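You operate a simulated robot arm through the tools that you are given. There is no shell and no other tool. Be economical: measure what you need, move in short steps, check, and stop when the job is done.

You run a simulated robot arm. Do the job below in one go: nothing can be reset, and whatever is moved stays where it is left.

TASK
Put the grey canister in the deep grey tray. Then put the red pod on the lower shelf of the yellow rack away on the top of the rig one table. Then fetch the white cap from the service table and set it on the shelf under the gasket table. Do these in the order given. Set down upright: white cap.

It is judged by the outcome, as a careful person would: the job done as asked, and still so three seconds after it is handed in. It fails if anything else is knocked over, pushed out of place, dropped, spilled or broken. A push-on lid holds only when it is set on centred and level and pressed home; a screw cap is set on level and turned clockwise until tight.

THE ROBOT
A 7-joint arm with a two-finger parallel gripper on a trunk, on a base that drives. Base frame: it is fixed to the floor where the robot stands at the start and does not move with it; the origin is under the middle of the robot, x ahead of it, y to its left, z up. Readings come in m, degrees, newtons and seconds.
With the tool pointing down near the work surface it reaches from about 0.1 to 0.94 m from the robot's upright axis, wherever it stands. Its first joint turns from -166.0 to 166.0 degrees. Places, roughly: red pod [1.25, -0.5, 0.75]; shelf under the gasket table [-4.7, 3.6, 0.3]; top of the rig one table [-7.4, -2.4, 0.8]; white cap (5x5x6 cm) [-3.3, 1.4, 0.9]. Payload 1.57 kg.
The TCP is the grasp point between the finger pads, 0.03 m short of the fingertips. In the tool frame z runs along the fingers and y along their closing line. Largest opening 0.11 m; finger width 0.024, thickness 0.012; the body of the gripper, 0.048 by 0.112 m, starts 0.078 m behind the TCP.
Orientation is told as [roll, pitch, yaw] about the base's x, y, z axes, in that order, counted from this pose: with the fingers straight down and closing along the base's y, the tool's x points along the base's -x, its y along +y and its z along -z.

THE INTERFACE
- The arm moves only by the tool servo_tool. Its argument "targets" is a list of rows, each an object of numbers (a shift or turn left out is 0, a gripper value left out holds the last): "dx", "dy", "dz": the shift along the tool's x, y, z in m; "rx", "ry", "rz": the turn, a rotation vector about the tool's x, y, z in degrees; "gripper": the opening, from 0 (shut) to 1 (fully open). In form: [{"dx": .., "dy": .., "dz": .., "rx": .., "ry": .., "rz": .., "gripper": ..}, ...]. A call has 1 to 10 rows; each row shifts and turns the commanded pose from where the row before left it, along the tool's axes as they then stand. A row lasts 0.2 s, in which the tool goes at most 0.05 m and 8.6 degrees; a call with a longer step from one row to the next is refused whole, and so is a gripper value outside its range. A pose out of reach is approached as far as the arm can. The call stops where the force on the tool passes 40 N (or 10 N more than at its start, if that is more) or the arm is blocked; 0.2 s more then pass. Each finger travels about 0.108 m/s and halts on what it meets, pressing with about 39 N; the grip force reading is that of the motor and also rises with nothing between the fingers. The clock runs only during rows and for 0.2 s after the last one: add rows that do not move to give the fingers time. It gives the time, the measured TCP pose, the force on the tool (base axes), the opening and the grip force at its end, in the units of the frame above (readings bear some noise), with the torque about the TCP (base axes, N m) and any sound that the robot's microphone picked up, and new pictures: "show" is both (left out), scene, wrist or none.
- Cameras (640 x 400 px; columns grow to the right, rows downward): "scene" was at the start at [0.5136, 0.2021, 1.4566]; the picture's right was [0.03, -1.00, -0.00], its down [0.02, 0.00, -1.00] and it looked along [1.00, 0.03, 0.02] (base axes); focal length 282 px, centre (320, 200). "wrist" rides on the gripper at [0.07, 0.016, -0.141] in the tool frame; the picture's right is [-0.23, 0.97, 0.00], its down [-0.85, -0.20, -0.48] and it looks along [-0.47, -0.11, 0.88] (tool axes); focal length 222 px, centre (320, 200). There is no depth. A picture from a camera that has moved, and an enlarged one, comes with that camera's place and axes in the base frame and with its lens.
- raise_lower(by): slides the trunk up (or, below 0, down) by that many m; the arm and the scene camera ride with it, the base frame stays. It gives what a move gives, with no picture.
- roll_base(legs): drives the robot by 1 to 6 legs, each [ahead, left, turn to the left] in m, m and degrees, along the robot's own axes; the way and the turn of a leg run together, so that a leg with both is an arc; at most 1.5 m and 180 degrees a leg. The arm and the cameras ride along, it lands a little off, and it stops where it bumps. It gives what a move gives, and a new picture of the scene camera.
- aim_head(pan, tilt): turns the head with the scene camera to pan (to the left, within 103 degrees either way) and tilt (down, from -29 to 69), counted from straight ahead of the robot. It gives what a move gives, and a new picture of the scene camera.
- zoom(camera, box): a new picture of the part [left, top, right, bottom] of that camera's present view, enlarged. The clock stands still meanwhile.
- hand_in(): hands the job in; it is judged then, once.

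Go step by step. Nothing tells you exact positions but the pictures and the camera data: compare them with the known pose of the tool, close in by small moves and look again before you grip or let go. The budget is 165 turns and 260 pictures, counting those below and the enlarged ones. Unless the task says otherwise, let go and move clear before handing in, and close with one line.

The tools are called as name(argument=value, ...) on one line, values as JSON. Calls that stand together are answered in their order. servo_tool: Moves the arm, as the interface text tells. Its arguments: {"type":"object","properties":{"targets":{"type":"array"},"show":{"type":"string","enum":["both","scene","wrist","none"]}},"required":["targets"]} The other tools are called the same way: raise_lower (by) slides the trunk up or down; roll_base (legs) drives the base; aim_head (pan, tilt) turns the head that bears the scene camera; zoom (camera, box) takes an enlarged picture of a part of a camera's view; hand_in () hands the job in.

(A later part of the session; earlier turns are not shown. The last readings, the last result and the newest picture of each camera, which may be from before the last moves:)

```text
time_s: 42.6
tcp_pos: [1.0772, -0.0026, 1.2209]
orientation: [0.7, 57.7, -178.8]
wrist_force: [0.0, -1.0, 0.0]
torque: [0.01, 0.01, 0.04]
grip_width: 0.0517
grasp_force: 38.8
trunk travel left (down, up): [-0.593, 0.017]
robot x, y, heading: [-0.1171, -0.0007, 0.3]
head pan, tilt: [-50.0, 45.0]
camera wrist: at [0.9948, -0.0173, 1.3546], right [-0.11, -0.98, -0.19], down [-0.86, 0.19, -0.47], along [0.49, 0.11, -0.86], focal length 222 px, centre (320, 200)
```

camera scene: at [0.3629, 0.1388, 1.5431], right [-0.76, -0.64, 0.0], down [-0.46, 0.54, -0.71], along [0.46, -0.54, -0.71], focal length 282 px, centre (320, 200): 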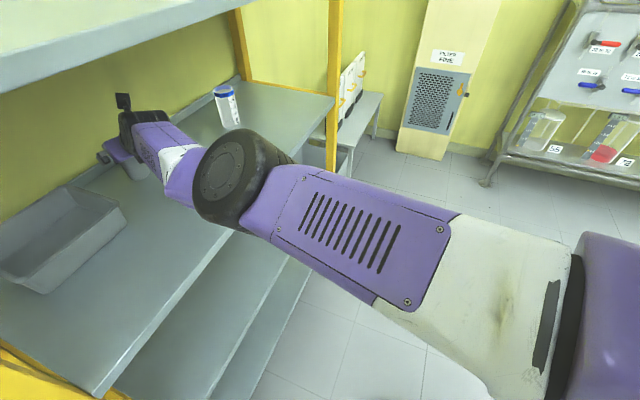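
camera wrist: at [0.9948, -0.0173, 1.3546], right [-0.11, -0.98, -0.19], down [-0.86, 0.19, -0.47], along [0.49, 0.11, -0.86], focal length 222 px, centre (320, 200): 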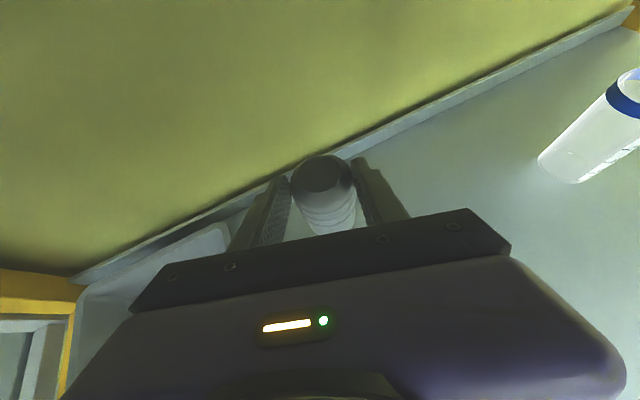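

It's lifted clear. I'll drive diagonally back-left to place the canister over the tray.

roll_base(legs=[[-0.09, 0.195, 0]])

servo_tool(targets=[{}], show="wrist")

aim_head(pan=-15, tilt=40)

```text
time_s: 44.3
tcp_pos: [0.986, 0.1962, 1.2195]
orientation: [0.8, 57.8, -178.8]
wrist_force: [-0.3, -0.8, -1.0]
torque: [0.03, 0.01, 0.01]
grip_width: 0.0517
grasp_force: 38.8
trunk travel left (down, up): [-0.593, 0.017]
robot x, y, heading: [-0.2097, 0.1992, 0.3]
head pan, tilt: [-50.0, 45.0]
camera scene: at [0.2722, 0.338, 1.5429], right [-0.76, -0.64, 0.0], down [-0.46, 0.54, -0.71], along [0.46, -0.54, -0.71], focal length 282 px, centre (320, 200)
```

scene: 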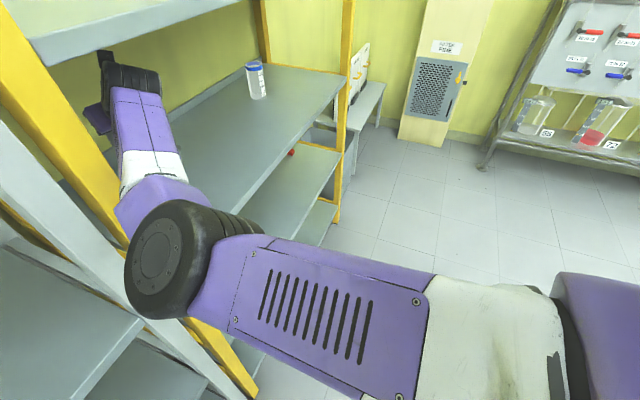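

```text
time_s: 44.7
tcp_pos: [0.9863, 0.1971, 1.2192]
orientation: [0.7, 57.8, -178.6]
wrist_force: [0.5, 0.8, -0.7]
torque: [0.05, 0.0, 0.0]
grip_width: 0.052
grasp_force: 39.5
trunk travel left (down, up): [-0.593, 0.017]
robot x, y, heading: [-0.2081, 0.202, 0.1]
head pan, tilt: [-50.0, 45.0]
camera wrist: at [0.904, 0.1823, 1.3543], right [-0.11, -0.98, -0.19], down [-0.86, 0.19, -0.47], along [0.49, 0.11, -0.86], focal length 222 px, centre (320, 200)
```

wrist: 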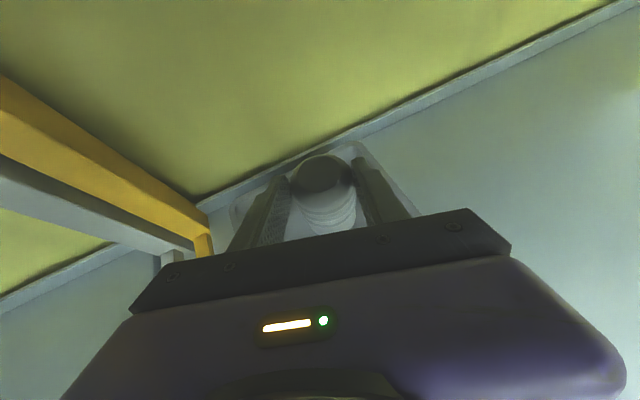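

```text
time_s: 45.7
tcp_pos: [0.9857, 0.1966, 1.22]
orientation: [0.7, 57.8, -178.6]
wrist_force: [0.7, -0.5, -1.9]
torque: [0.02, 0.03, -0.02]
grip_width: 0.0518
grasp_force: 39.1
trunk travel left (down, up): [-0.593, 0.017]
robot x, y, heading: [-0.206, 0.2012, 0.4]
head pan, tilt: [-15.0, 40.0]
camera scene: at [0.3018, 0.3785, 1.5502], right [-0.26, -0.97, 0.0], down [-0.62, 0.17, -0.77], along [0.74, -0.2, -0.64], focal length 282 px, centre (320, 200)
```

scene: 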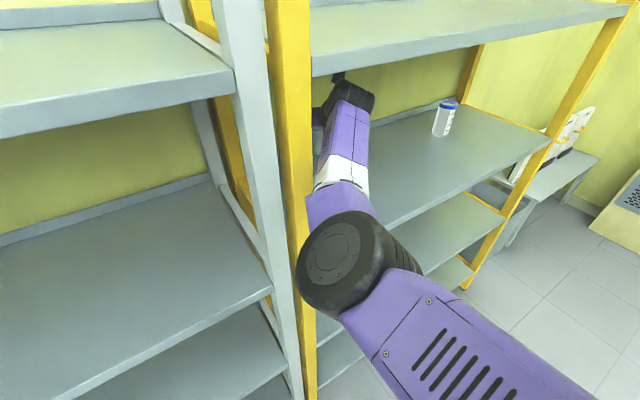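

The tray is mostly hidden under the canister, so I'll zoom in to check that it lands inside.

zoom(camera="wrist", box=[180, 110, 480, 270])

```text
2.13 times, centred on (330, 190) of wrist
camera zoom: at [0.904, 0.1824, 1.3544], right [-0.11, -0.98, -0.19], down [-0.86, 0.19, -0.47], along [0.49, 0.11, -0.86], focal length 474 px, centre (299, 221)
```

zoom: 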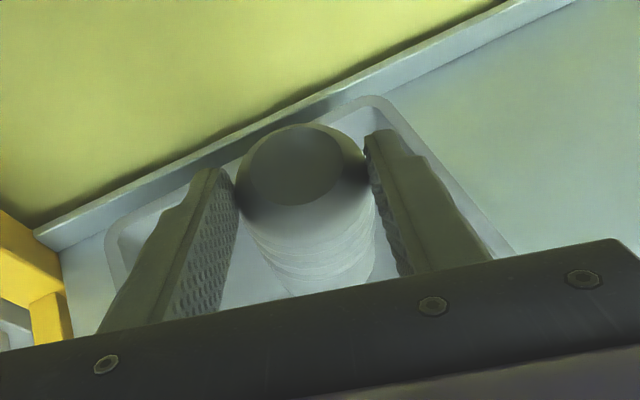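

The canister is inside the tray outline, slightly off centre. I'll shift it a bit and lower it 7 cm.

servo_tool(targets=[{"dx": 0.007, "dy": -0.012, "dz": 0.0115}, {"dx": -0.02, "dz": 0.0125}, {"dx": -0.02, "dz": 0.0125}, {"dx": -0.02, "dz": 0.0125}, {}], show="wrist")

```text
time_s: 46.9
tcp_pos: [0.9979, 0.2088, 1.1468]
orientation: [0.7, 57.7, -178.8]
wrist_force: [0.3, -0.8, -0.8]
torque: [0.03, 0.02, 0.0]
grip_width: 0.0518
grasp_force: 39.1
trunk travel left (down, up): [-0.593, 0.017]
robot x, y, heading: [-0.2054, 0.2042, 0.3]
head pan, tilt: [-15.0, 40.0]
camera wrist: at [0.9167, 0.194, 1.2824], right [-0.11, -0.98, -0.19], down [-0.86, 0.19, -0.47], along [0.49, 0.11, -0.86], focal length 222 px, centre (320, 200)
```

wrist: 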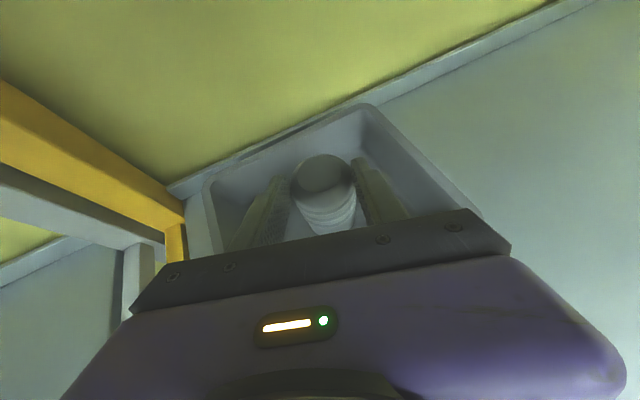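

It's well inside the tray. I'll lower in millimetre steps until it touches.

servo_tool(targets=[{"dx": -0.0025, "dz": 0.0016}, {"dx": -0.0025, "dz": 0.0016}, {"dx": -0.0017, "dz": 0.001}, {}], show="none")

```text
time_s: 47.9
tcp_pos: [0.9974, 0.209, 1.1412]
orientation: [0.7, 57.8, -178.6]
wrist_force: [-0.2, 0.2, 0.2]
torque: [0.0, -0.01, 0.0]
grip_width: 0.0516
grasp_force: 39.4
trunk travel left (down, up): [-0.593, 0.017]
robot x, y, heading: [-0.2088, 0.1982, 0.3]
head pan, tilt: [-15.0, 40.0]
```

servo_tool(targets=[{"dx": -0.0017, "dz": 0.001}, {"dx": -0.0017, "dz": 0.001}, {"dx": -0.0017, "dz": 0.001}, {}], show="none")

```text
time_s: 48.9
tcp_pos: [0.9997, 0.2092, 1.1392]
orientation: [0.8, 58.1, -178.7]
wrist_force: [-0.1, 0.9, 18.7]
torque: [-0.13, -0.37, 0.05]
grip_width: 0.0518
grasp_force: 39.2
trunk travel left (down, up): [-0.593, 0.017]
robot x, y, heading: [-0.2058, 0.2003, 0.3]
head pan, tilt: [-15.0, 40.0]
```

It touches the tray floor with 19 N. I'll ease up a little, open, and draw back.

servo_tool(targets=[{"dx": 0.0022, "dz": -0.0013}, {"gripper": 0.55}, {"gripper": 0.7}, {"gripper": 0.7}, {"gripper": 0.7}], show="wrist")

```text
time_s: 50.1
tcp_pos: [0.9991, 0.2094, 1.1375]
orientation: [0.8, 57.8, -178.8]
wrist_force: [0.1, 0.0, 0.1]
torque: [0.0, -0.03, 0.02]
grip_width: 0.0771
grasp_force: 0.0
trunk travel left (down, up): [-0.593, 0.017]
robot x, y, heading: [-0.209, 0.1991, 0.3]
head pan, tilt: [-15.0, 40.0]
camera wrist: at [0.9174, 0.1943, 1.2723], right [-0.11, -0.98, -0.19], down [-0.86, 0.19, -0.47], along [0.49, 0.11, -0.86], focal length 222 px, centre (320, 200)
```

wrist: 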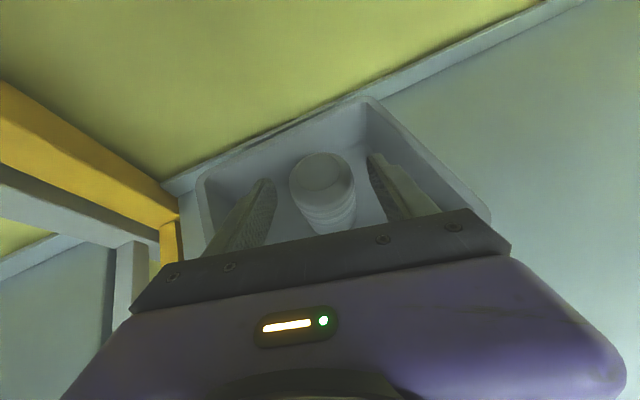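

The canister stands in the tray. I'll retract up and back along the tool axis, then drive out of the rack.

servo_tool(targets=[{"dz": -0.03}, {"dz": -0.03}, {"dz": -0.03}, {"dx": -0.01, "dz": -0.03}, {}], show="wrist")

roll_base(legs=[[-0.4, 0, 0]])

```text
time_s: 51.3
tcp_pos: [0.8896, 0.2096, 1.1947]
orientation: [0.7, 57.7, -178.7]
wrist_force: [-0.1, -0.9, 0.4]
torque: [-0.01, -0.01, 0.02]
grip_width: 0.0768
grasp_force: 0.0
trunk travel left (down, up): [-0.593, 0.017]
robot x, y, heading: [-0.2081, 0.203, 0.1]
head pan, tilt: [-15.0, 40.0]
camera wrist: at [0.8083, 0.1939, 1.3292], right [-0.11, -0.98, -0.19], down [-0.86, 0.19, -0.47], along [0.49, 0.11, -0.86], focal length 222 px, centre (320, 200)
```

wrist: 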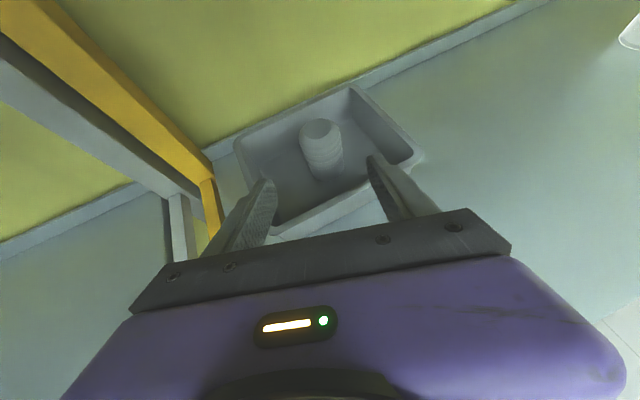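

```text
time_s: 53.8
tcp_pos: [0.4932, 0.2083, 1.1947]
orientation: [0.6, 57.7, -178.7]
wrist_force: [-0.2, -0.3, -0.3]
torque: [0.0, -0.01, 0.08]
grip_width: 0.077
grasp_force: 0.0
trunk travel left (down, up): [-0.593, 0.017]
robot x, y, heading: [-0.6046, 0.1967, 0.3]
head pan, tilt: [-15.0, 40.0]
camera scene: at [-0.0949, 0.3779, 1.5502], right [-0.25, -0.97, 0.0], down [-0.62, 0.16, -0.77], along [0.74, -0.2, -0.64], focal length 282 px, centre (320, 200)
```

scene: 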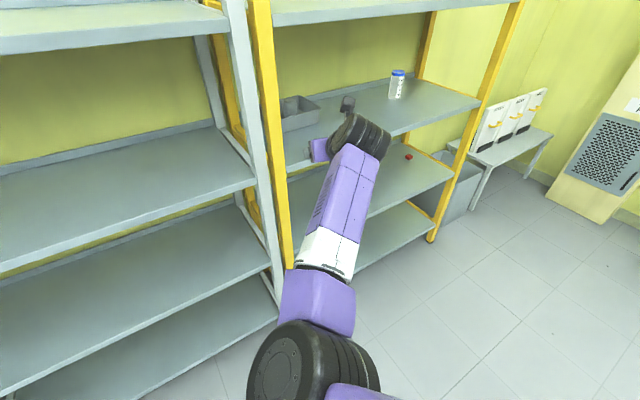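

The canister is in the tray and the tool is out of the rack. Next is the red pod on the shelf below, near (1.09, -0.45), so I'll drive right, lower the trunk, and look.

roll_base(legs=[[0, -0.65, 0]])

raise_lower(by=-0.37)

aim_head(pan=0, tilt=20)

servo_tool(targets=[{"gripper": 1}], show="wrist")

```text
time_s: 57.4
tcp_pos: [0.4935, -0.4526, 1.1931]
orientation: [0.8, 57.8, -179.3]
wrist_force: [-0.4, -0.3, -0.5]
torque: [0.01, 0.0, 0.04]
grip_width: 0.077
grasp_force: 0.1
trunk travel left (down, up): [-0.593, 0.017]
robot x, y, heading: [-0.6056, -0.4538, -0.2]
head pan, tilt: [-15.0, 40.0]
camera scene: at [-0.094, -0.278, 1.5502], right [-0.27, -0.96, 0.0], down [-0.62, 0.17, -0.77], along [0.74, -0.2, -0.64], focal length 282 px, centre (320, 200)
```

scene: 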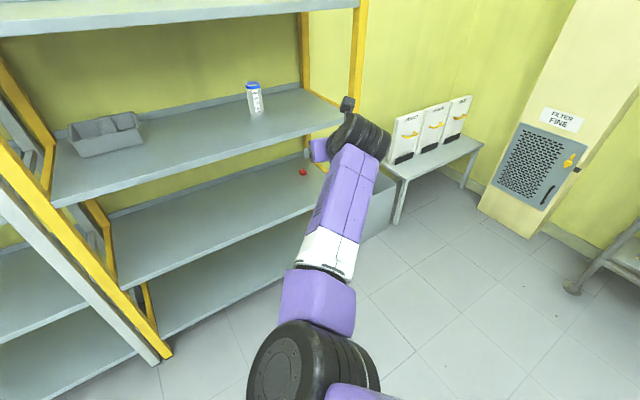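

```text
time_s: 61.0
tcp_pos: [0.4927, -0.4527, 0.8236]
orientation: [0.6, 57.8, -179.3]
wrist_force: [-0.5, -0.9, 0.5]
torque: [0.0, 0.0, 0.01]
grip_width: 0.0768
grasp_force: 0.1
trunk travel left (down, up): [-0.223, 0.387]
robot x, y, heading: [-0.6051, -0.4538, -0.3]
head pan, tilt: [-15.0, 40.0]
```

```text
time_s: 61.8
tcp_pos: [0.4934, -0.4539, 0.8245]
orientation: [0.7, 57.8, -179.3]
wrist_force: [0.2, 0.3, 0.2]
torque: [-0.02, -0.01, -0.01]
grip_width: 0.0768
grasp_force: 0.0
trunk travel left (down, up): [-0.223, 0.387]
robot x, y, heading: [-0.6078, -0.4532, -0.2]
head pan, tilt: [0.0, 20.0]
camera scene: at [-0.0829, -0.2562, 1.2116], right [-0.01, -1.0, 0.0], down [-0.34, 0.0, -0.94], along [0.94, -0.01, -0.34], focal length 282 px, centre (320, 200)
```

scene: 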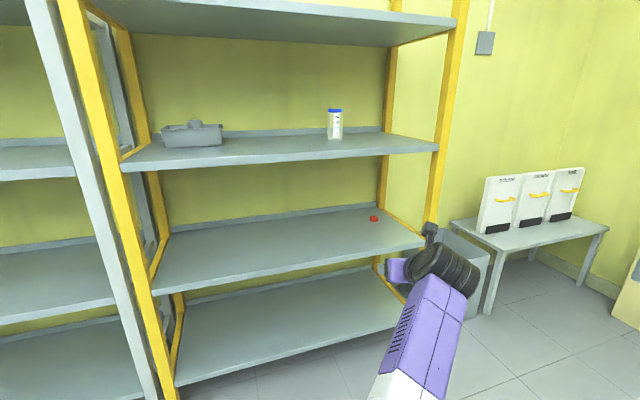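

```text
time_s: 62.2
tcp_pos: [0.4921, -0.4521, 0.824]
orientation: [0.7, 57.8, -179.3]
wrist_force: [-0.5, 0.4, 0.9]
torque: [0.01, 0.0, -0.02]
grip_width: 0.1101
grasp_force: 0.1
trunk travel left (down, up): [-0.223, 0.387]
robot x, y, heading: [-0.6062, -0.4473, -0.5]
head pan, tilt: [0.0, 20.0]
camera wrist: at [0.4109, -0.4677, 0.9592], right [-0.12, -0.98, -0.19], down [-0.86, 0.19, -0.47], along [0.49, 0.1, -0.86], focal length 222 px, centre (320, 200)
```

wrist: 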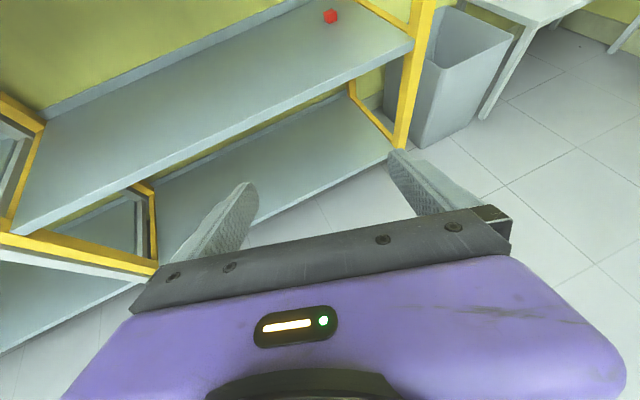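

The lower shelf is at z ≈ 0.655 and the pod is near (1.15, -0.53), close to the right end of the rack. I'll zoom in to judge the clearance to the posts.

zoom(camera="scene", box=[320, 180, 440, 255])

zoom(camera="wrist", box=[270, 0, 430, 100])

```text
5.33 times, centred on (380, 218) of scene
camera zoom: at [-0.0829, -0.2562, 1.2116], right [-0.01, -1.0, 0.0], down [-0.34, 0.0, -0.94], along [0.94, -0.01, -0.34], focal length 1503 px, centre (0, 107)
```

zoom: 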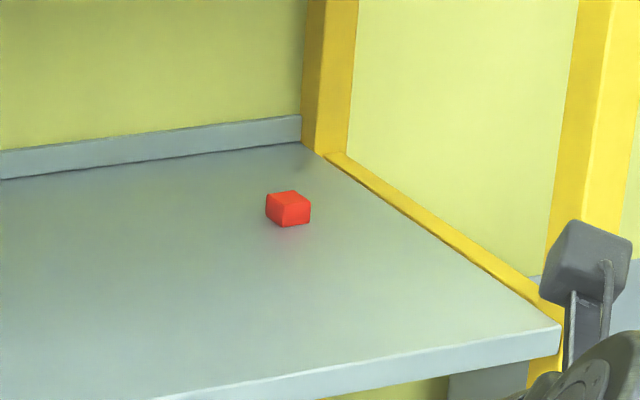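

```text
4.00 times, centred on (350, 50) of wrist
camera zoom: at [0.4109, -0.4677, 0.9592], right [-0.12, -0.98, -0.19], down [-0.86, 0.19, -0.47], along [0.49, 0.1, -0.86], focal length 888 px, centre (200, 800)
```

zoom: 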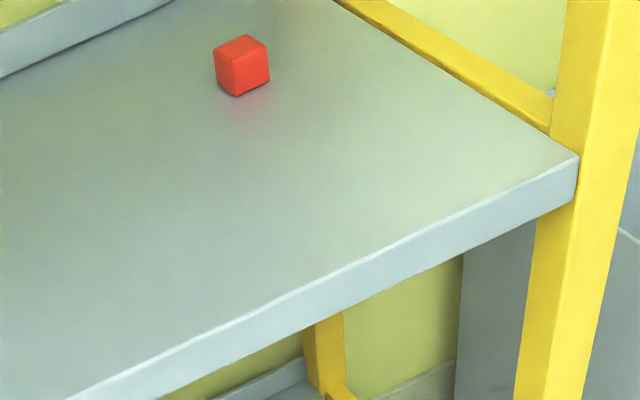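

The rack stands turned by about 17°. With that, the pod comes out at (1.20, -0.53) on a shelf at z ≈ 0.63, with its faces parallel to the rack. I'll yaw the tool about 14°, tilt it to 45° and lower it before driving in.

servo_tool(targets=[{"rx": 5.94, "rz": -3.71}, {"rx": 5.94, "rz": -3.71}, {"ry": -6.5}, {"ry": -6.5}, {"dx": -0.03, "dz": 0.03}, {"dx": -0.03, "dz": 0.03}, {}], show="both")

```text
time_s: 63.8
tcp_pos: [0.4902, -0.4542, 0.7408]
orientation: [0.4, 44.8, -165.6]
wrist_force: [-0.3, 0.1, 0.4]
torque: [0.02, -0.01, 0.02]
grip_width: 0.1098
grasp_force: 0.1
trunk travel left (down, up): [-0.223, 0.387]
robot x, y, heading: [-0.6029, -0.4519, -0.4]
head pan, tilt: [0.0, 20.0]
camera scene: at [-0.0829, -0.2562, 1.2117], right [-0.01, -1.0, 0.0], down [-0.34, 0.0, -0.94], along [0.94, -0.01, -0.34], focal length 282 px, centre (320, 200)
camera wrist: at [0.4464, -0.4802, 0.8908], right [0.08, -0.98, -0.15], down [-0.96, -0.04, -0.26], along [0.25, 0.17, -0.95], focal length 222 px, centre (320, 200)
```

scene: 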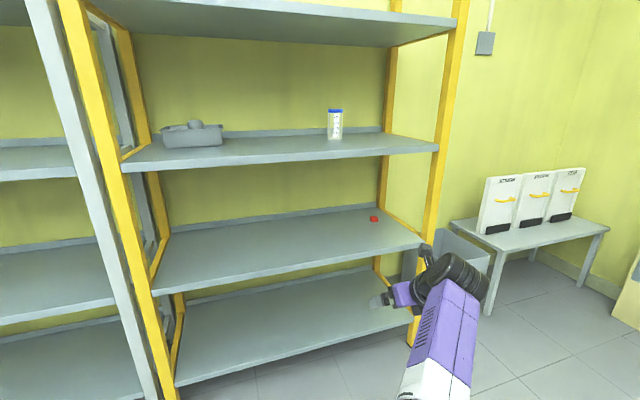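
wrist: 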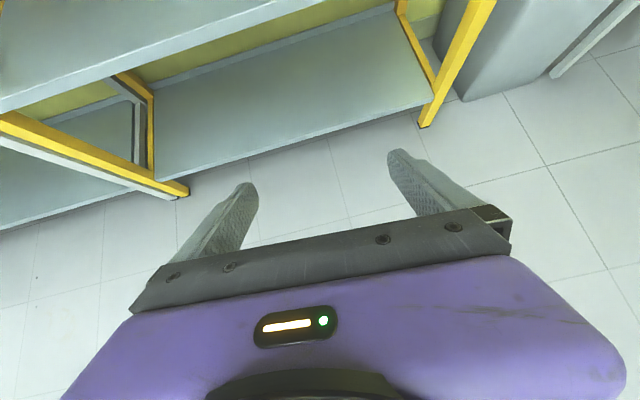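

The orientation is right. I'll drive toward the pod in two legs, checking in between.

roll_base(legs=[[0.5, -0.09, 0]])

servo_tool(targets=[{}], show="wrist")

```text
time_s: 66.8
tcp_pos: [0.9892, -0.5521, 0.7394]
orientation: [0.4, 44.8, -165.9]
wrist_force: [0.9, 0.7, 0.2]
torque: [0.02, 0.01, -0.03]
grip_width: 0.1098
grasp_force: 0.0
trunk travel left (down, up): [-0.223, 0.387]
robot x, y, heading: [-0.1009, -0.5469, -0.7]
head pan, tilt: [0.0, 20.0]
camera scene: at [0.417, -0.3523, 1.2116], right [-0.01, -1.0, 0.0], down [-0.34, 0.0, -0.94], along [0.94, -0.01, -0.34], focal length 282 px, centre (320, 200)
```

scene: 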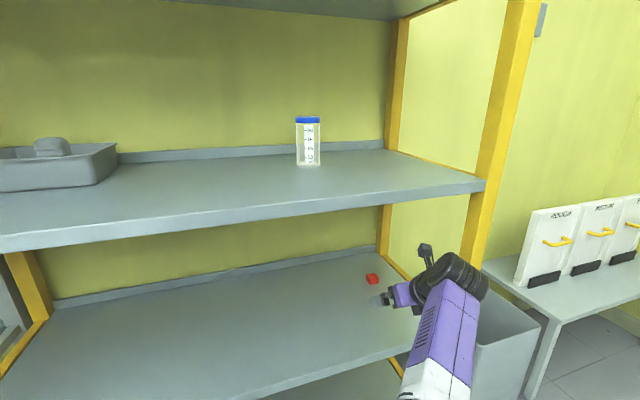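

```text
time_s: 67.2
tcp_pos: [0.9891, -0.5529, 0.74]
orientation: [0.5, 44.6, -165.7]
wrist_force: [0.0, -0.3, -0.2]
torque: [0.01, -0.01, 0.02]
grip_width: 0.1103
grasp_force: 0.1
trunk travel left (down, up): [-0.223, 0.387]
robot x, y, heading: [-0.1093, -0.5436, -0.5]
head pan, tilt: [0.0, 20.0]
camera wrist: at [0.9454, -0.5783, 0.891], right [0.08, -0.98, -0.15], down [-0.96, -0.03, -0.26], along [0.25, 0.17, -0.95], focal length 222 px, centre (320, 200)
```

wrist: 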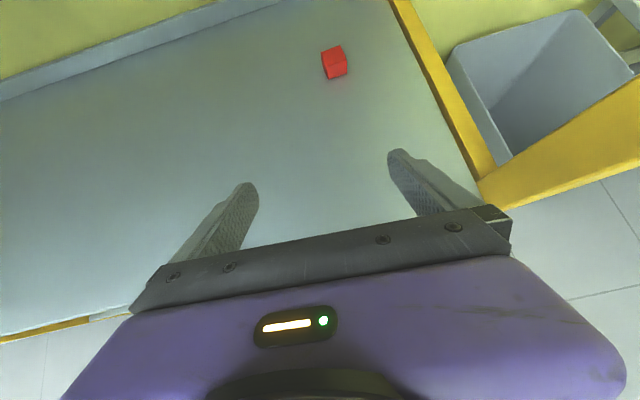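

The pod is about 0.2 m ahead at (1.205, -0.54). I'll drive 0.12 m more and then finish with the arm.

roll_base(legs=[[0.125, 0.008, 0]])

servo_tool(targets=[{"gripper": 0.8}, {}], show="wrist")

```text
time_s: 68.5
tcp_pos: [1.1161, -0.5493, 0.7408]
orientation: [0.3, 44.6, -165.9]
wrist_force: [0.4, 0.1, 0.0]
torque: [0.02, 0.02, -0.03]
grip_width: 0.1098
grasp_force: 0.1
trunk travel left (down, up): [-0.223, 0.387]
robot x, y, heading: [0.0231, -0.5425, -0.8]
head pan, tilt: [0.0, 20.0]
camera scene: at [0.5434, -0.347, 1.2116], right [-0.01, -1.0, 0.0], down [-0.34, 0.0, -0.94], along [0.94, -0.01, -0.34], focal length 282 px, centre (320, 200)
```

scene: 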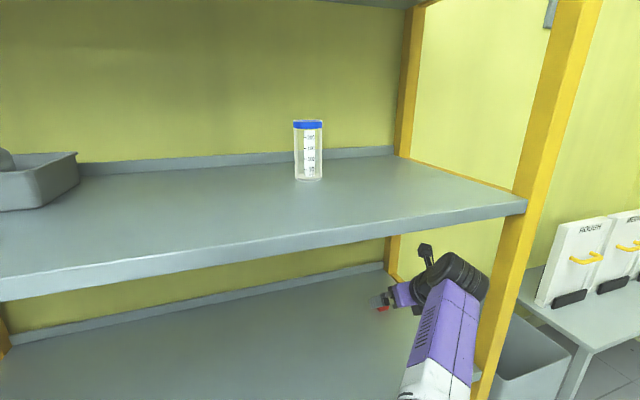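

```text
time_s: 69.1
tcp_pos: [1.1158, -0.5478, 0.7414]
orientation: [0.4, 44.7, -166.0]
wrist_force: [0.1, -0.6, -0.6]
torque: [-0.01, -0.04, -0.02]
grip_width: 0.0879
grasp_force: 0.0
trunk travel left (down, up): [-0.223, 0.387]
robot x, y, heading: [0.0179, -0.5415, -0.6]
head pan, tilt: [0.0, 20.0]
camera wrist: at [1.0714, -0.574, 0.8909], right [0.08, -0.99, -0.15], down [-0.96, -0.03, -0.26], along [0.25, 0.17, -0.95], focal length 222 px, centre (320, 200)
```

wrist: 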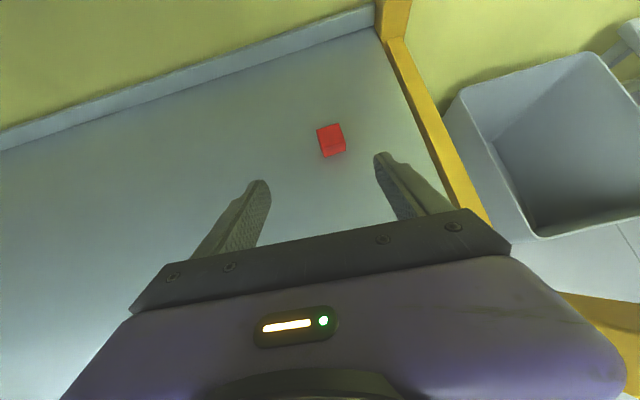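

The pod position is confirmed at (1.21, -0.54). I'll descend along the tool axis with a small sideways correction.

servo_tool(targets=[{"dy": 0.0055, "dz": 0.032}, {"dy": 0.0055, "dz": 0.032}, {"dy": 0.0055, "dz": 0.032}, {}], show="wrist")

```text
time_s: 70.1
tcp_pos: [1.1856, -0.5488, 0.6739]
orientation: [0.6, 44.7, -165.9]
wrist_force: [-0.5, 0.8, -0.7]
torque: [-0.02, -0.02, 0.01]
grip_width: 0.0879
grasp_force: 0.1
trunk travel left (down, up): [-0.223, 0.387]
robot x, y, heading: [0.017, -0.5406, -0.6]
head pan, tilt: [0.0, 20.0]
camera wrist: at [1.1416, -0.5738, 0.8243], right [0.07, -0.99, -0.15], down [-0.96, -0.03, -0.26], along [0.25, 0.17, -0.95], focal length 222 px, centre (320, 200)
```

wrist: 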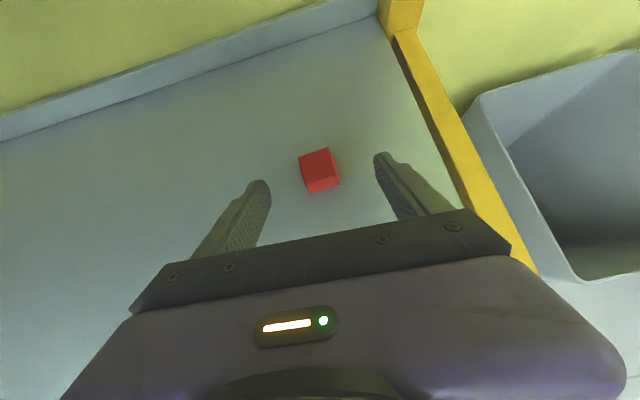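

The pod sits between the fingertips. I'll go down another 1.8 cm and close.

servo_tool(targets=[{"dz": 0.009}, {"dz": 0.008}, {}], show="none")

servo_tool(targets=[{"gripper": 0.1}, {"gripper": 0.1}, {"gripper": 0.1}, {"gripper": 0.1}, {"gripper": 0.1}], show="wrist")

```text
time_s: 70.9
tcp_pos: [1.1882, -0.5464, 0.667]
orientation: [0.5, 44.7, -165.9]
wrist_force: [0.1, 0.5, -0.1]
torque: [0.04, 0.02, -0.01]
grip_width: 0.0882
grasp_force: 0.0
out of reach, approached as far as the arm can: row 1, 2
trunk travel left (down, up): [-0.223, 0.387]
robot x, y, heading: [0.0202, -0.5413, -0.9]
head pan, tilt: [0.0, 20.0]
```

```text
time_s: 72.1
tcp_pos: [1.1883, -0.5474, 0.6675]
orientation: [0.4, 44.8, -165.9]
wrist_force: [0.0, -1.0, -0.3]
torque: [0.01, -0.02, 0.0]
grip_width: 0.011
grasp_force: 0.0
trunk travel left (down, up): [-0.223, 0.387]
robot x, y, heading: [0.0226, -0.5395, -0.7]
head pan, tilt: [0.0, 20.0]
camera wrist: at [1.1441, -0.5725, 0.8173], right [0.08, -0.99, -0.15], down [-0.96, -0.03, -0.26], along [0.25, 0.17, -0.95], focal length 222 px, centre (320, 200)
```

wrist: 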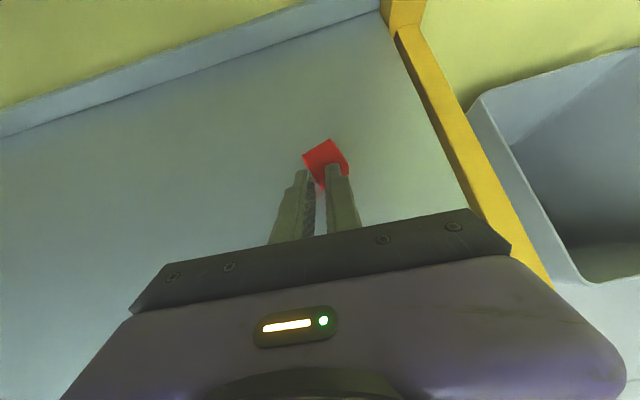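

The fingers closed just short and nudged the pod forward a little. I'll open, back off slightly, drive in 5 cm for reach, and look again.

servo_tool(targets=[{"gripper": 0.8}, {"gripper": 0.8}, {"gripper": 0.8}, {"gripper": 0.8}, {"dz": -0.025}, {"dz": -0.025}, {}], show="none")

roll_base(legs=[[0.05, 0.0, 0]])

servo_tool(targets=[{}], show="wrist")

zoom(camera="wrist", box=[220, 100, 420, 225])

```text
time_s: 73.7
tcp_pos: [1.1548, -0.5568, 0.7009]
orientation: [0.4, 44.8, -165.8]
wrist_force: [0.1, 0.0, 0.6]
torque: [0.0, -0.03, -0.01]
grip_width: 0.0879
grasp_force: 0.1
trunk travel left (down, up): [-0.223, 0.387]
robot x, y, heading: [0.0196, -0.5362, -0.8]
head pan, tilt: [0.0, 20.0]
```

```text
time_s: 74.6
tcp_pos: [1.2052, -0.5592, 0.7019]
orientation: [0.4, 44.7, -166.1]
wrist_force: [0.2, -0.2, 0.3]
torque: [-0.01, 0.03, 0.01]
grip_width: 0.088
grasp_force: 0.2
trunk travel left (down, up): [-0.223, 0.387]
robot x, y, heading: [0.0693, -0.5397, -0.9]
head pan, tilt: [0.0, 20.0]
camera scene: at [0.5937, -0.3482, 1.2116], right [-0.01, -1.0, 0.0], down [-0.34, 0.0, -0.94], along [0.94, -0.01, -0.34], focal length 282 px, centre (320, 200)
```

scene: 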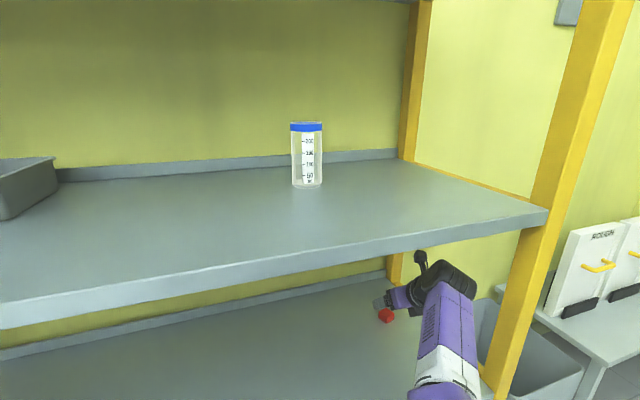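

```text
time_s: 75.0
tcp_pos: [1.2057, -0.5588, 0.7016]
orientation: [0.4, 44.6, -166.0]
wrist_force: [0.1, -0.3, 0.4]
torque: [0.01, 0.0, 0.01]
grip_width: 0.0879
grasp_force: 0.1
trunk travel left (down, up): [-0.223, 0.387]
robot x, y, heading: [0.0681, -0.5395, -0.6]
head pan, tilt: [0.0, 20.0]
camera wrist: at [1.1606, -0.5843, 0.8515], right [0.07, -0.99, -0.15], down [-0.96, -0.03, -0.26], along [0.25, 0.17, -0.95], focal length 222 px, centre (320, 200)
```

wrist: 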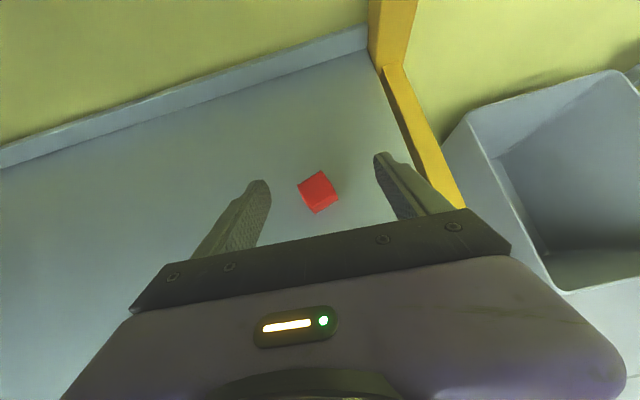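

```text
3.20 times, centred on (320, 162) of wrist
camera zoom: at [1.1606, -0.5843, 0.8515], right [0.07, -0.99, -0.15], down [-0.96, -0.03, -0.26], along [0.25, 0.17, -0.95], focal length 711 px, centre (320, 320)
```

zoom: 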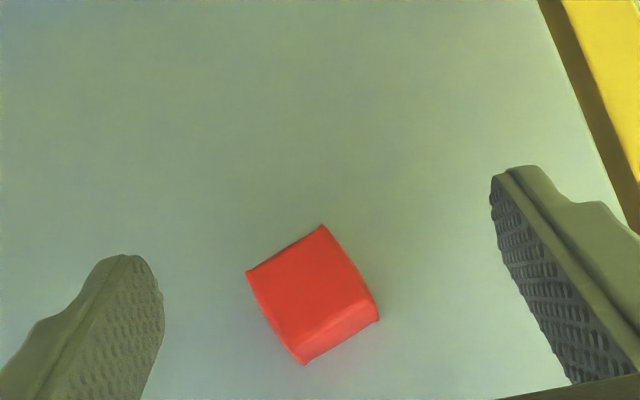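

The pod is near (1.22, -0.545) and slightly turned. I'll come down around it more fully, feeling for the shelf.

servo_tool(targets=[{"dx": -0.009, "dy": -0.0045, "dz": 0.019}, {"dx": -0.009, "dy": -0.0045, "dz": 0.019}, {}], show="wrist")

```text
time_s: 75.8
tcp_pos: [1.216, -0.547, 0.6616]
orientation: [0.3, 44.7, -166.0]
wrist_force: [-0.2, 0.0, 0.4]
torque: [0.02, 0.04, -0.05]
grip_width: 0.088
grasp_force: 0.1
trunk travel left (down, up): [-0.223, 0.387]
robot x, y, heading: [0.0675, -0.5422, -0.8]
head pan, tilt: [0.0, 20.0]
camera wrist: at [1.1715, -0.5723, 0.8133], right [0.07, -0.99, -0.15], down [-0.96, -0.03, -0.26], along [0.25, 0.17, -0.95], focal length 222 px, centre (320, 200)
```

wrist: 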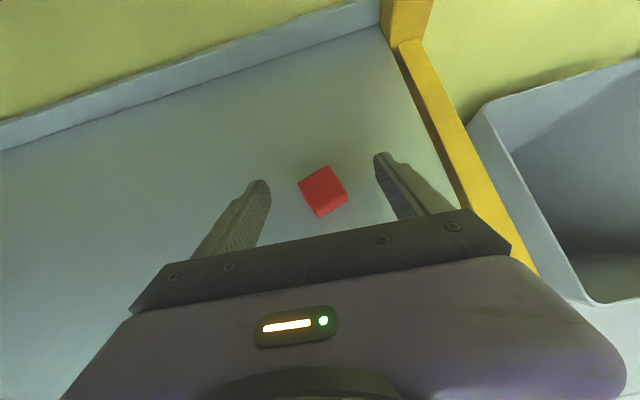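

servo_tool(targets=[{"dx": -0.0025, "dz": 0.0025}, {"dx": -0.0025, "dz": 0.0025}, {"dx": -0.0025, "dz": 0.0025}, {}], show="none")

```text
time_s: 76.8
tcp_pos: [1.2165, -0.5482, 0.6537]
orientation: [0.4, 44.7, -166.0]
wrist_force: [-0.4, 0.5, -0.2]
torque: [-0.03, 0.04, 0.04]
grip_width: 0.0876
grasp_force: 0.1
trunk travel left (down, up): [-0.223, 0.387]
robot x, y, heading: [0.0713, -0.5402, -0.8]
head pan, tilt: [0.0, 20.0]
```

servo_tool(targets=[{"gripper": 0.1}, {"gripper": 0.1}, {"gripper": 0.1}, {"gripper": 0.1}, {"gripper": 0.1}], show="wrist")

```text
time_s: 78.0
tcp_pos: [1.2152, -0.5471, 0.6536]
orientation: [0.4, 44.6, -166.0]
wrist_force: [-0.2, -0.7, 1.3]
torque: [0.02, -0.02, -0.02]
grip_width: 0.0327
grasp_force: 38.8
trunk travel left (down, up): [-0.223, 0.387]
robot x, y, heading: [0.0685, -0.5383, -0.7]
head pan, tilt: [0.0, 20.0]
camera wrist: at [1.1718, -0.5727, 0.8021], right [0.07, -0.99, -0.15], down [-0.96, -0.03, -0.26], along [0.25, 0.17, -0.95], focal length 222 px, centre (320, 200)
```

wrist: 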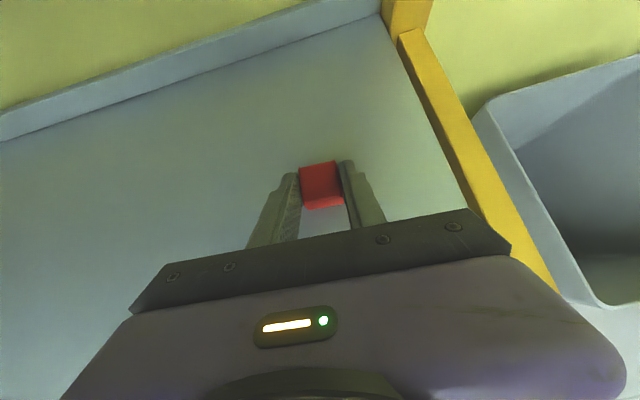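

The pod is gripped at 3.3 cm and lined up with the pads. I'll lift 6 cm and back straight out.

servo_tool(targets=[{"dx": 0.014, "dz": -0.014}, {"dx": 0.014, "dz": -0.014}, {"dx": 0.014, "dz": -0.014}, {}], show="wrist")

roll_base(legs=[[-0.7, 0.02, 0]])

```text
time_s: 79.0
tcp_pos: [1.215, -0.5472, 0.7123]
orientation: [0.3, 44.7, -165.9]
wrist_force: [0.0, -0.2, 0.1]
torque: [0.0, 0.0, 0.03]
grip_width: 0.0326
grasp_force: 38.8
trunk travel left (down, up): [-0.223, 0.387]
robot x, y, heading: [0.073, -0.5408, -0.7]
head pan, tilt: [0.0, 20.0]
camera wrist: at [1.1723, -0.5721, 0.8624], right [0.07, -0.99, -0.15], down [-0.96, -0.03, -0.26], along [0.25, 0.17, -0.95], focal length 222 px, centre (320, 200)
```

wrist: 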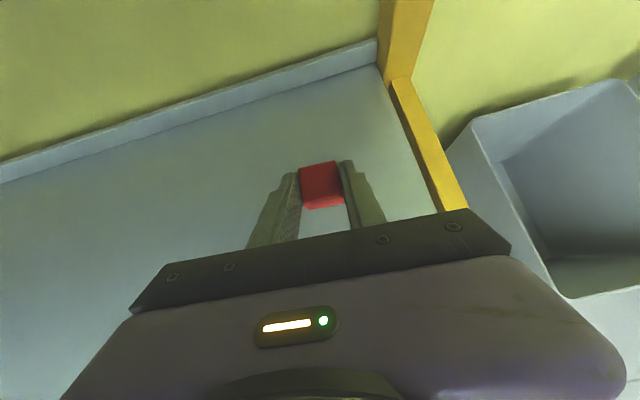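

```text
time_s: 82.9
tcp_pos: [0.4986, -0.5164, 0.7123]
orientation: [0.4, 44.7, -165.9]
wrist_force: [-0.2, 0.1, 0.1]
torque: [-0.01, 0.04, 0.01]
grip_width: 0.0323
grasp_force: 39.3
trunk travel left (down, up): [-0.223, 0.387]
robot x, y, heading: [-0.649, -0.5125, -0.6]
head pan, tilt: [0.0, 20.0]
camera scene: at [-0.1238, -0.3182, 1.2117], right [-0.01, -1.0, 0.0], down [-0.34, 0.0, -0.94], along [0.94, -0.01, -0.34], focal length 282 px, centre (320, 200)
```

scene: 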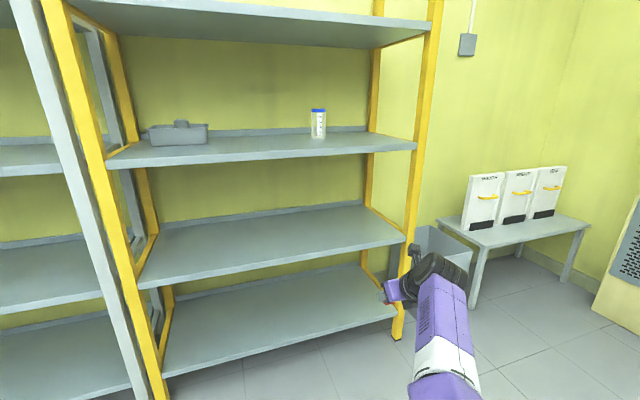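

The pod is secured and out of the rack. I'll tuck the arm in, raise the trunk a little, and turn around to survey the way to rig one.

raise_lower(by=0.25)

servo_tool(targets=[{"dx": -0.0268, "dy": -0.0094, "dz": -0.0266}, {"dx": -0.0268, "dy": -0.0094, "dz": -0.0266}, {"dx": -0.0268, "dy": -0.0094, "dz": -0.0266}, {"dx": -0.0268, "dy": -0.0094, "dz": -0.0266}, {"dx": -0.0268, "dy": -0.0094, "dz": -0.0266}, {"dx": -0.0268, "dy": -0.0094, "dz": -0.0266}, {"dx": -0.0268, "dy": -0.0094, "dz": -0.0266}, {"dx": -0.0268, "dy": -0.0094, "dz": -0.0266}, {}], show="none")

roll_base(legs=[[-0.3, 0, 0], [0, 0, 90]])

roll_base(legs=[[0, 0, 90]])

```text
time_s: 85.5
tcp_pos: [0.4997, -0.5156, 0.9617]
orientation: [0.4, 44.7, -166.0]
wrist_force: [-0.2, 0.3, -0.4]
torque: [-0.03, 0.03, 0.01]
grip_width: 0.0322
grasp_force: 38.9
trunk travel left (down, up): [-0.473, 0.137]
robot x, y, heading: [-0.6439, -0.5119, -0.9]
head pan, tilt: [0.0, 20.0]
```

```text
time_s: 87.5
tcp_pos: [0.1857, -0.5157, 0.9605]
orientation: [0.4, 44.7, -166.1]
wrist_force: [-0.1, -0.9, -0.3]
torque: [-0.01, 0.01, 0.01]
grip_width: 0.0327
grasp_force: 38.9
trunk travel left (down, up): [-0.473, 0.137]
robot x, y, heading: [-0.6465, -0.5169, -0.7]
head pan, tilt: [0.0, 20.0]
```

```text
time_s: 93.3
tcp_pos: [-0.9262, 0.3268, 0.9606]
orientation: [0.4, 44.7, -77.0]
wrist_force: [-0.5, 0.4, 0.0]
torque: [0.02, -0.02, 0.02]
grip_width: 0.0326
grasp_force: 38.9
trunk travel left (down, up): [-0.473, 0.137]
robot x, y, heading: [-0.945, -0.5089, 88.1]
head pan, tilt: [0.0, 20.0]
camera scene: at [-1.1291, 0.0201, 1.4616], right [1.0, -0.03, 0.0], down [-0.01, -0.34, -0.94], along [0.03, 0.94, -0.34], focal length 282 px, centre (320, 200)
```

scene: 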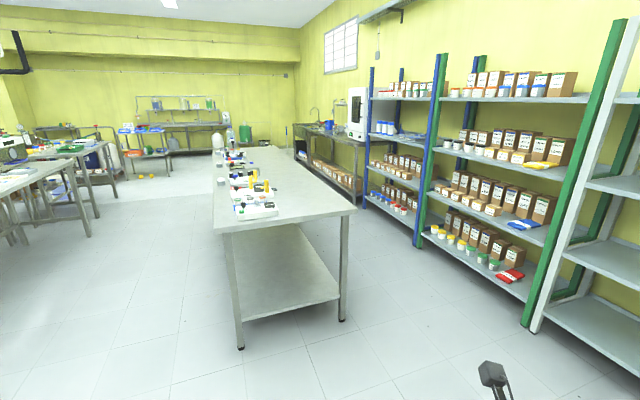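

```text
time_s: 97.5
tcp_pos: [-1.7789, -0.4744, 0.9611]
orientation: [0.3, 44.8, 12.1]
wrist_force: [-0.5, 0.0, 0.4]
torque: [0.0, -0.02, 0.01]
grip_width: 0.0324
grasp_force: 38.7
trunk travel left (down, up): [-0.473, 0.137]
robot x, y, heading: [-0.9478, -0.5053, 177.4]
head pan, tilt: [0.0, 20.0]
camera scene: at [-1.4751, -0.6819, 1.4616], right [0.05, 1.0, 0.0], down [0.34, -0.02, -0.94], along [-0.94, 0.04, -0.34], focal length 282 px, centre (320, 200)
```

scene: 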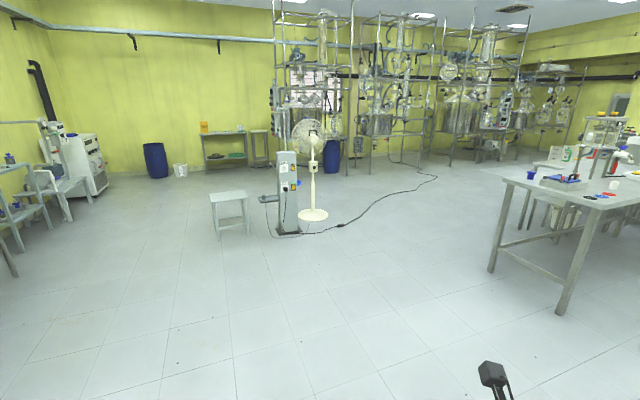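

The small table at the far wall, with orange and green things on it, matches rig one at (-7.4, -2.4). I'll drive around to the left of the stool, staying near y ≈ -2.4.

roll_base(legs=[[0, 0, 2.6], [1.2, 0.9, 0], [1.0, 0.9, 0]])

```text
time_s: 111.7
tcp_pos: [-3.9901, -2.3045, 0.9611]
orientation: [0.4, 44.7, 15.5]
wrist_force: [0.0, -0.3, -0.1]
torque: [0.01, 0.01, 0.0]
grip_width: 0.0323
grasp_force: 38.6
trunk travel left (down, up): [-0.473, 0.137]
robot x, y, heading: [-3.1538, -2.289, -179.3]
head pan, tilt: [0.0, 20.0]
camera scene: at [-3.6741, -2.4952, 1.4616], right [-0.01, 1.0, 0.0], down [0.34, 0.0, -0.94], along [-0.94, -0.01, -0.34], focal length 282 px, centre (320, 200)
```

scene: 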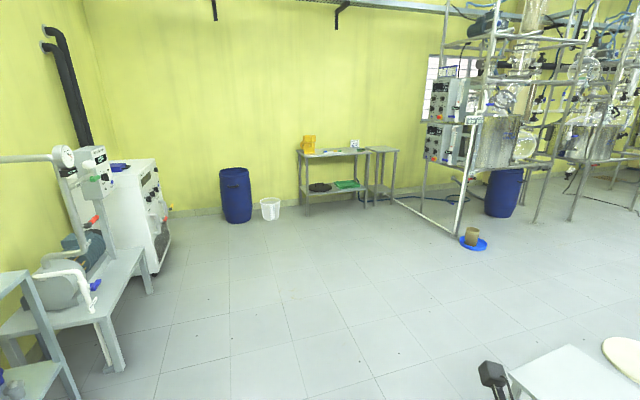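

The rig one table is straight ahead at about x = -7.5, and the stool is on my right. I'll shift left, go forward, and look at the tabletop.

roll_base(legs=[[0.3, 0.2, 0], [1.5, 0, 0], [1.0, -0.15, 0]])

zoom(camera="scene", box=[160, 80, 480, 280])

```text
time_s: 125.8
tcp_pos: [-6.7762, -2.3991, 0.9604]
orientation: [0.4, 44.7, 16.0]
wrist_force: [-1.0, 1.0, -0.5]
torque: [0.02, 0.0, -0.02]
grip_width: 0.0324
grasp_force: 39.4
trunk travel left (down, up): [-0.473, 0.137]
robot x, y, heading: [-5.9451, -2.3735, -178.8]
head pan, tilt: [0.0, 20.0]
camera scene: at [-6.4585, -2.5847, 1.4616], right [-0.02, 1.0, 0.0], down [0.34, 0.01, -0.94], along [-0.94, -0.02, -0.34], focal length 282 px, centre (320, 200)
```

scene: 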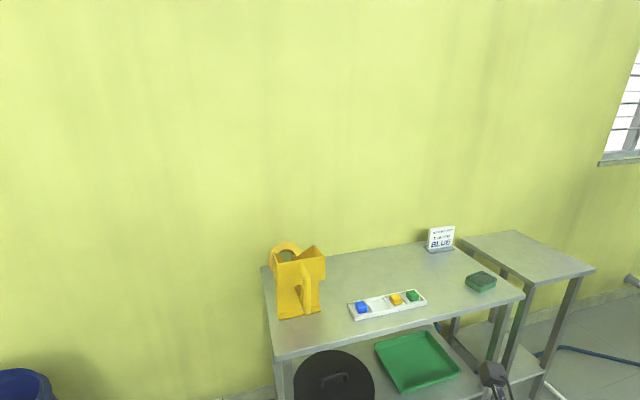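

```text
2.00 times, centred on (320, 180) of scene
camera zoom: at [-6.4585, -2.5847, 1.4616], right [-0.02, 1.0, 0.0], down [0.34, 0.01, -0.94], along [-0.94, -0.02, -0.34], focal length 564 px, centre (320, 240)
```

zoom: 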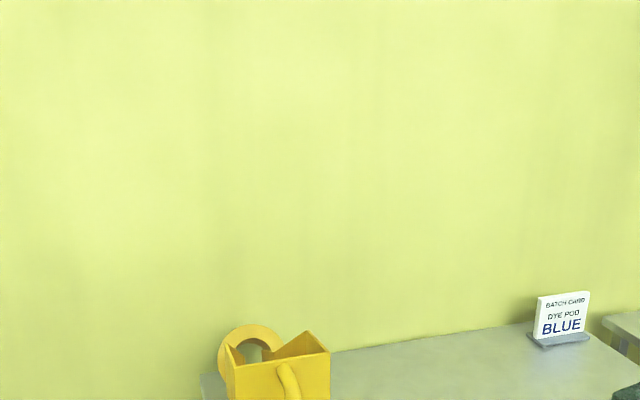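

There's a white pod holder with blue, yellow and green pods, plus a batch card and a yellow hopper. I'll zoom in on the holder, because the red pod may have its own slot.

zoom(camera="scene", box=[330, 270, 450, 345])

zoom(camera="scene", box=[250, 220, 530, 395])

```text
5.33 times, centred on (390, 308) of scene
camera zoom: at [-6.4585, -2.5847, 1.4616], right [-0.02, 1.0, 0.0], down [0.34, 0.01, -0.94], along [-0.94, -0.02, -0.34], focal length 1503 px, centre (-53, -373)
```

zoom: 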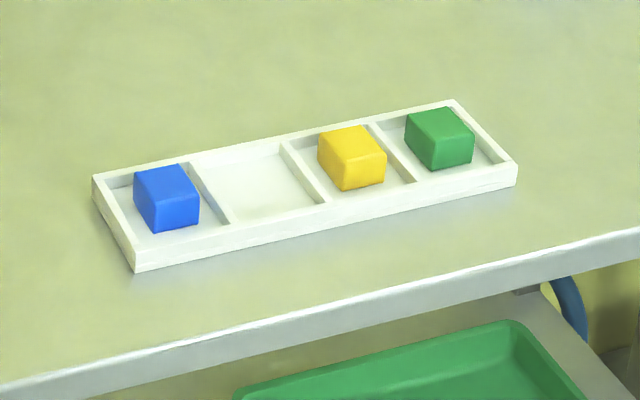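

```text
2.29 times, centred on (390, 308) of scene
camera zoom: at [-6.4585, -2.5847, 1.4616], right [-0.02, 1.0, 0.0], down [0.34, 0.01, -0.94], along [-0.94, -0.02, -0.34], focal length 644 px, centre (160, -46)
```

zoom: 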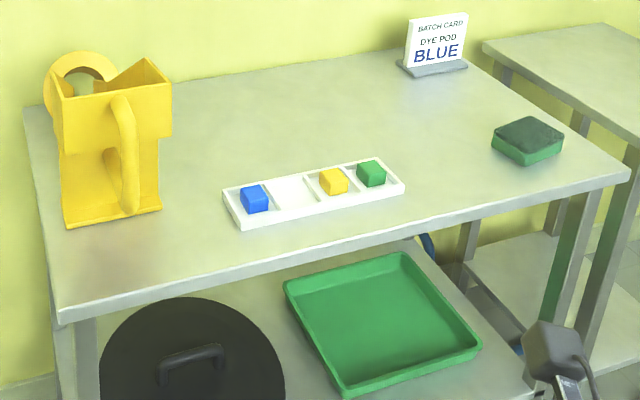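

The empty second slot is clearly the red pod's place, and the holder runs nearly parallel to the gripper's closing line. I'll take a wrist view to fix the table height and the slot position.

servo_tool(targets=[{}], show="wrist")

```text
time_s: 126.2
tcp_pos: [-6.7762, -2.3995, 0.9606]
orientation: [0.4, 44.7, 16.0]
wrist_force: [-0.9, 0.9, -0.6]
torque: [-0.04, -0.02, 0.0]
grip_width: 0.0325
grasp_force: 38.8
trunk travel left (down, up): [-0.473, 0.137]
robot x, y, heading: [-5.944, -2.3733, -178.6]
head pan, tilt: [0.0, 20.0]
camera wrist: at [-6.7321, -2.3684, 1.1109], right [-0.11, 0.98, -0.15], down [0.96, 0.07, -0.26], along [-0.25, -0.18, -0.95], focal length 222 px, centre (320, 200)
```

wrist: 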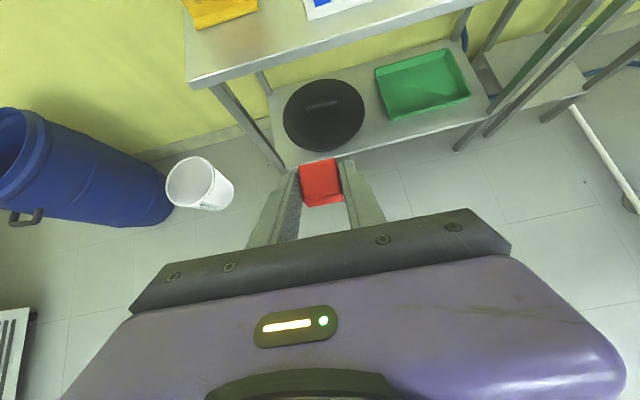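

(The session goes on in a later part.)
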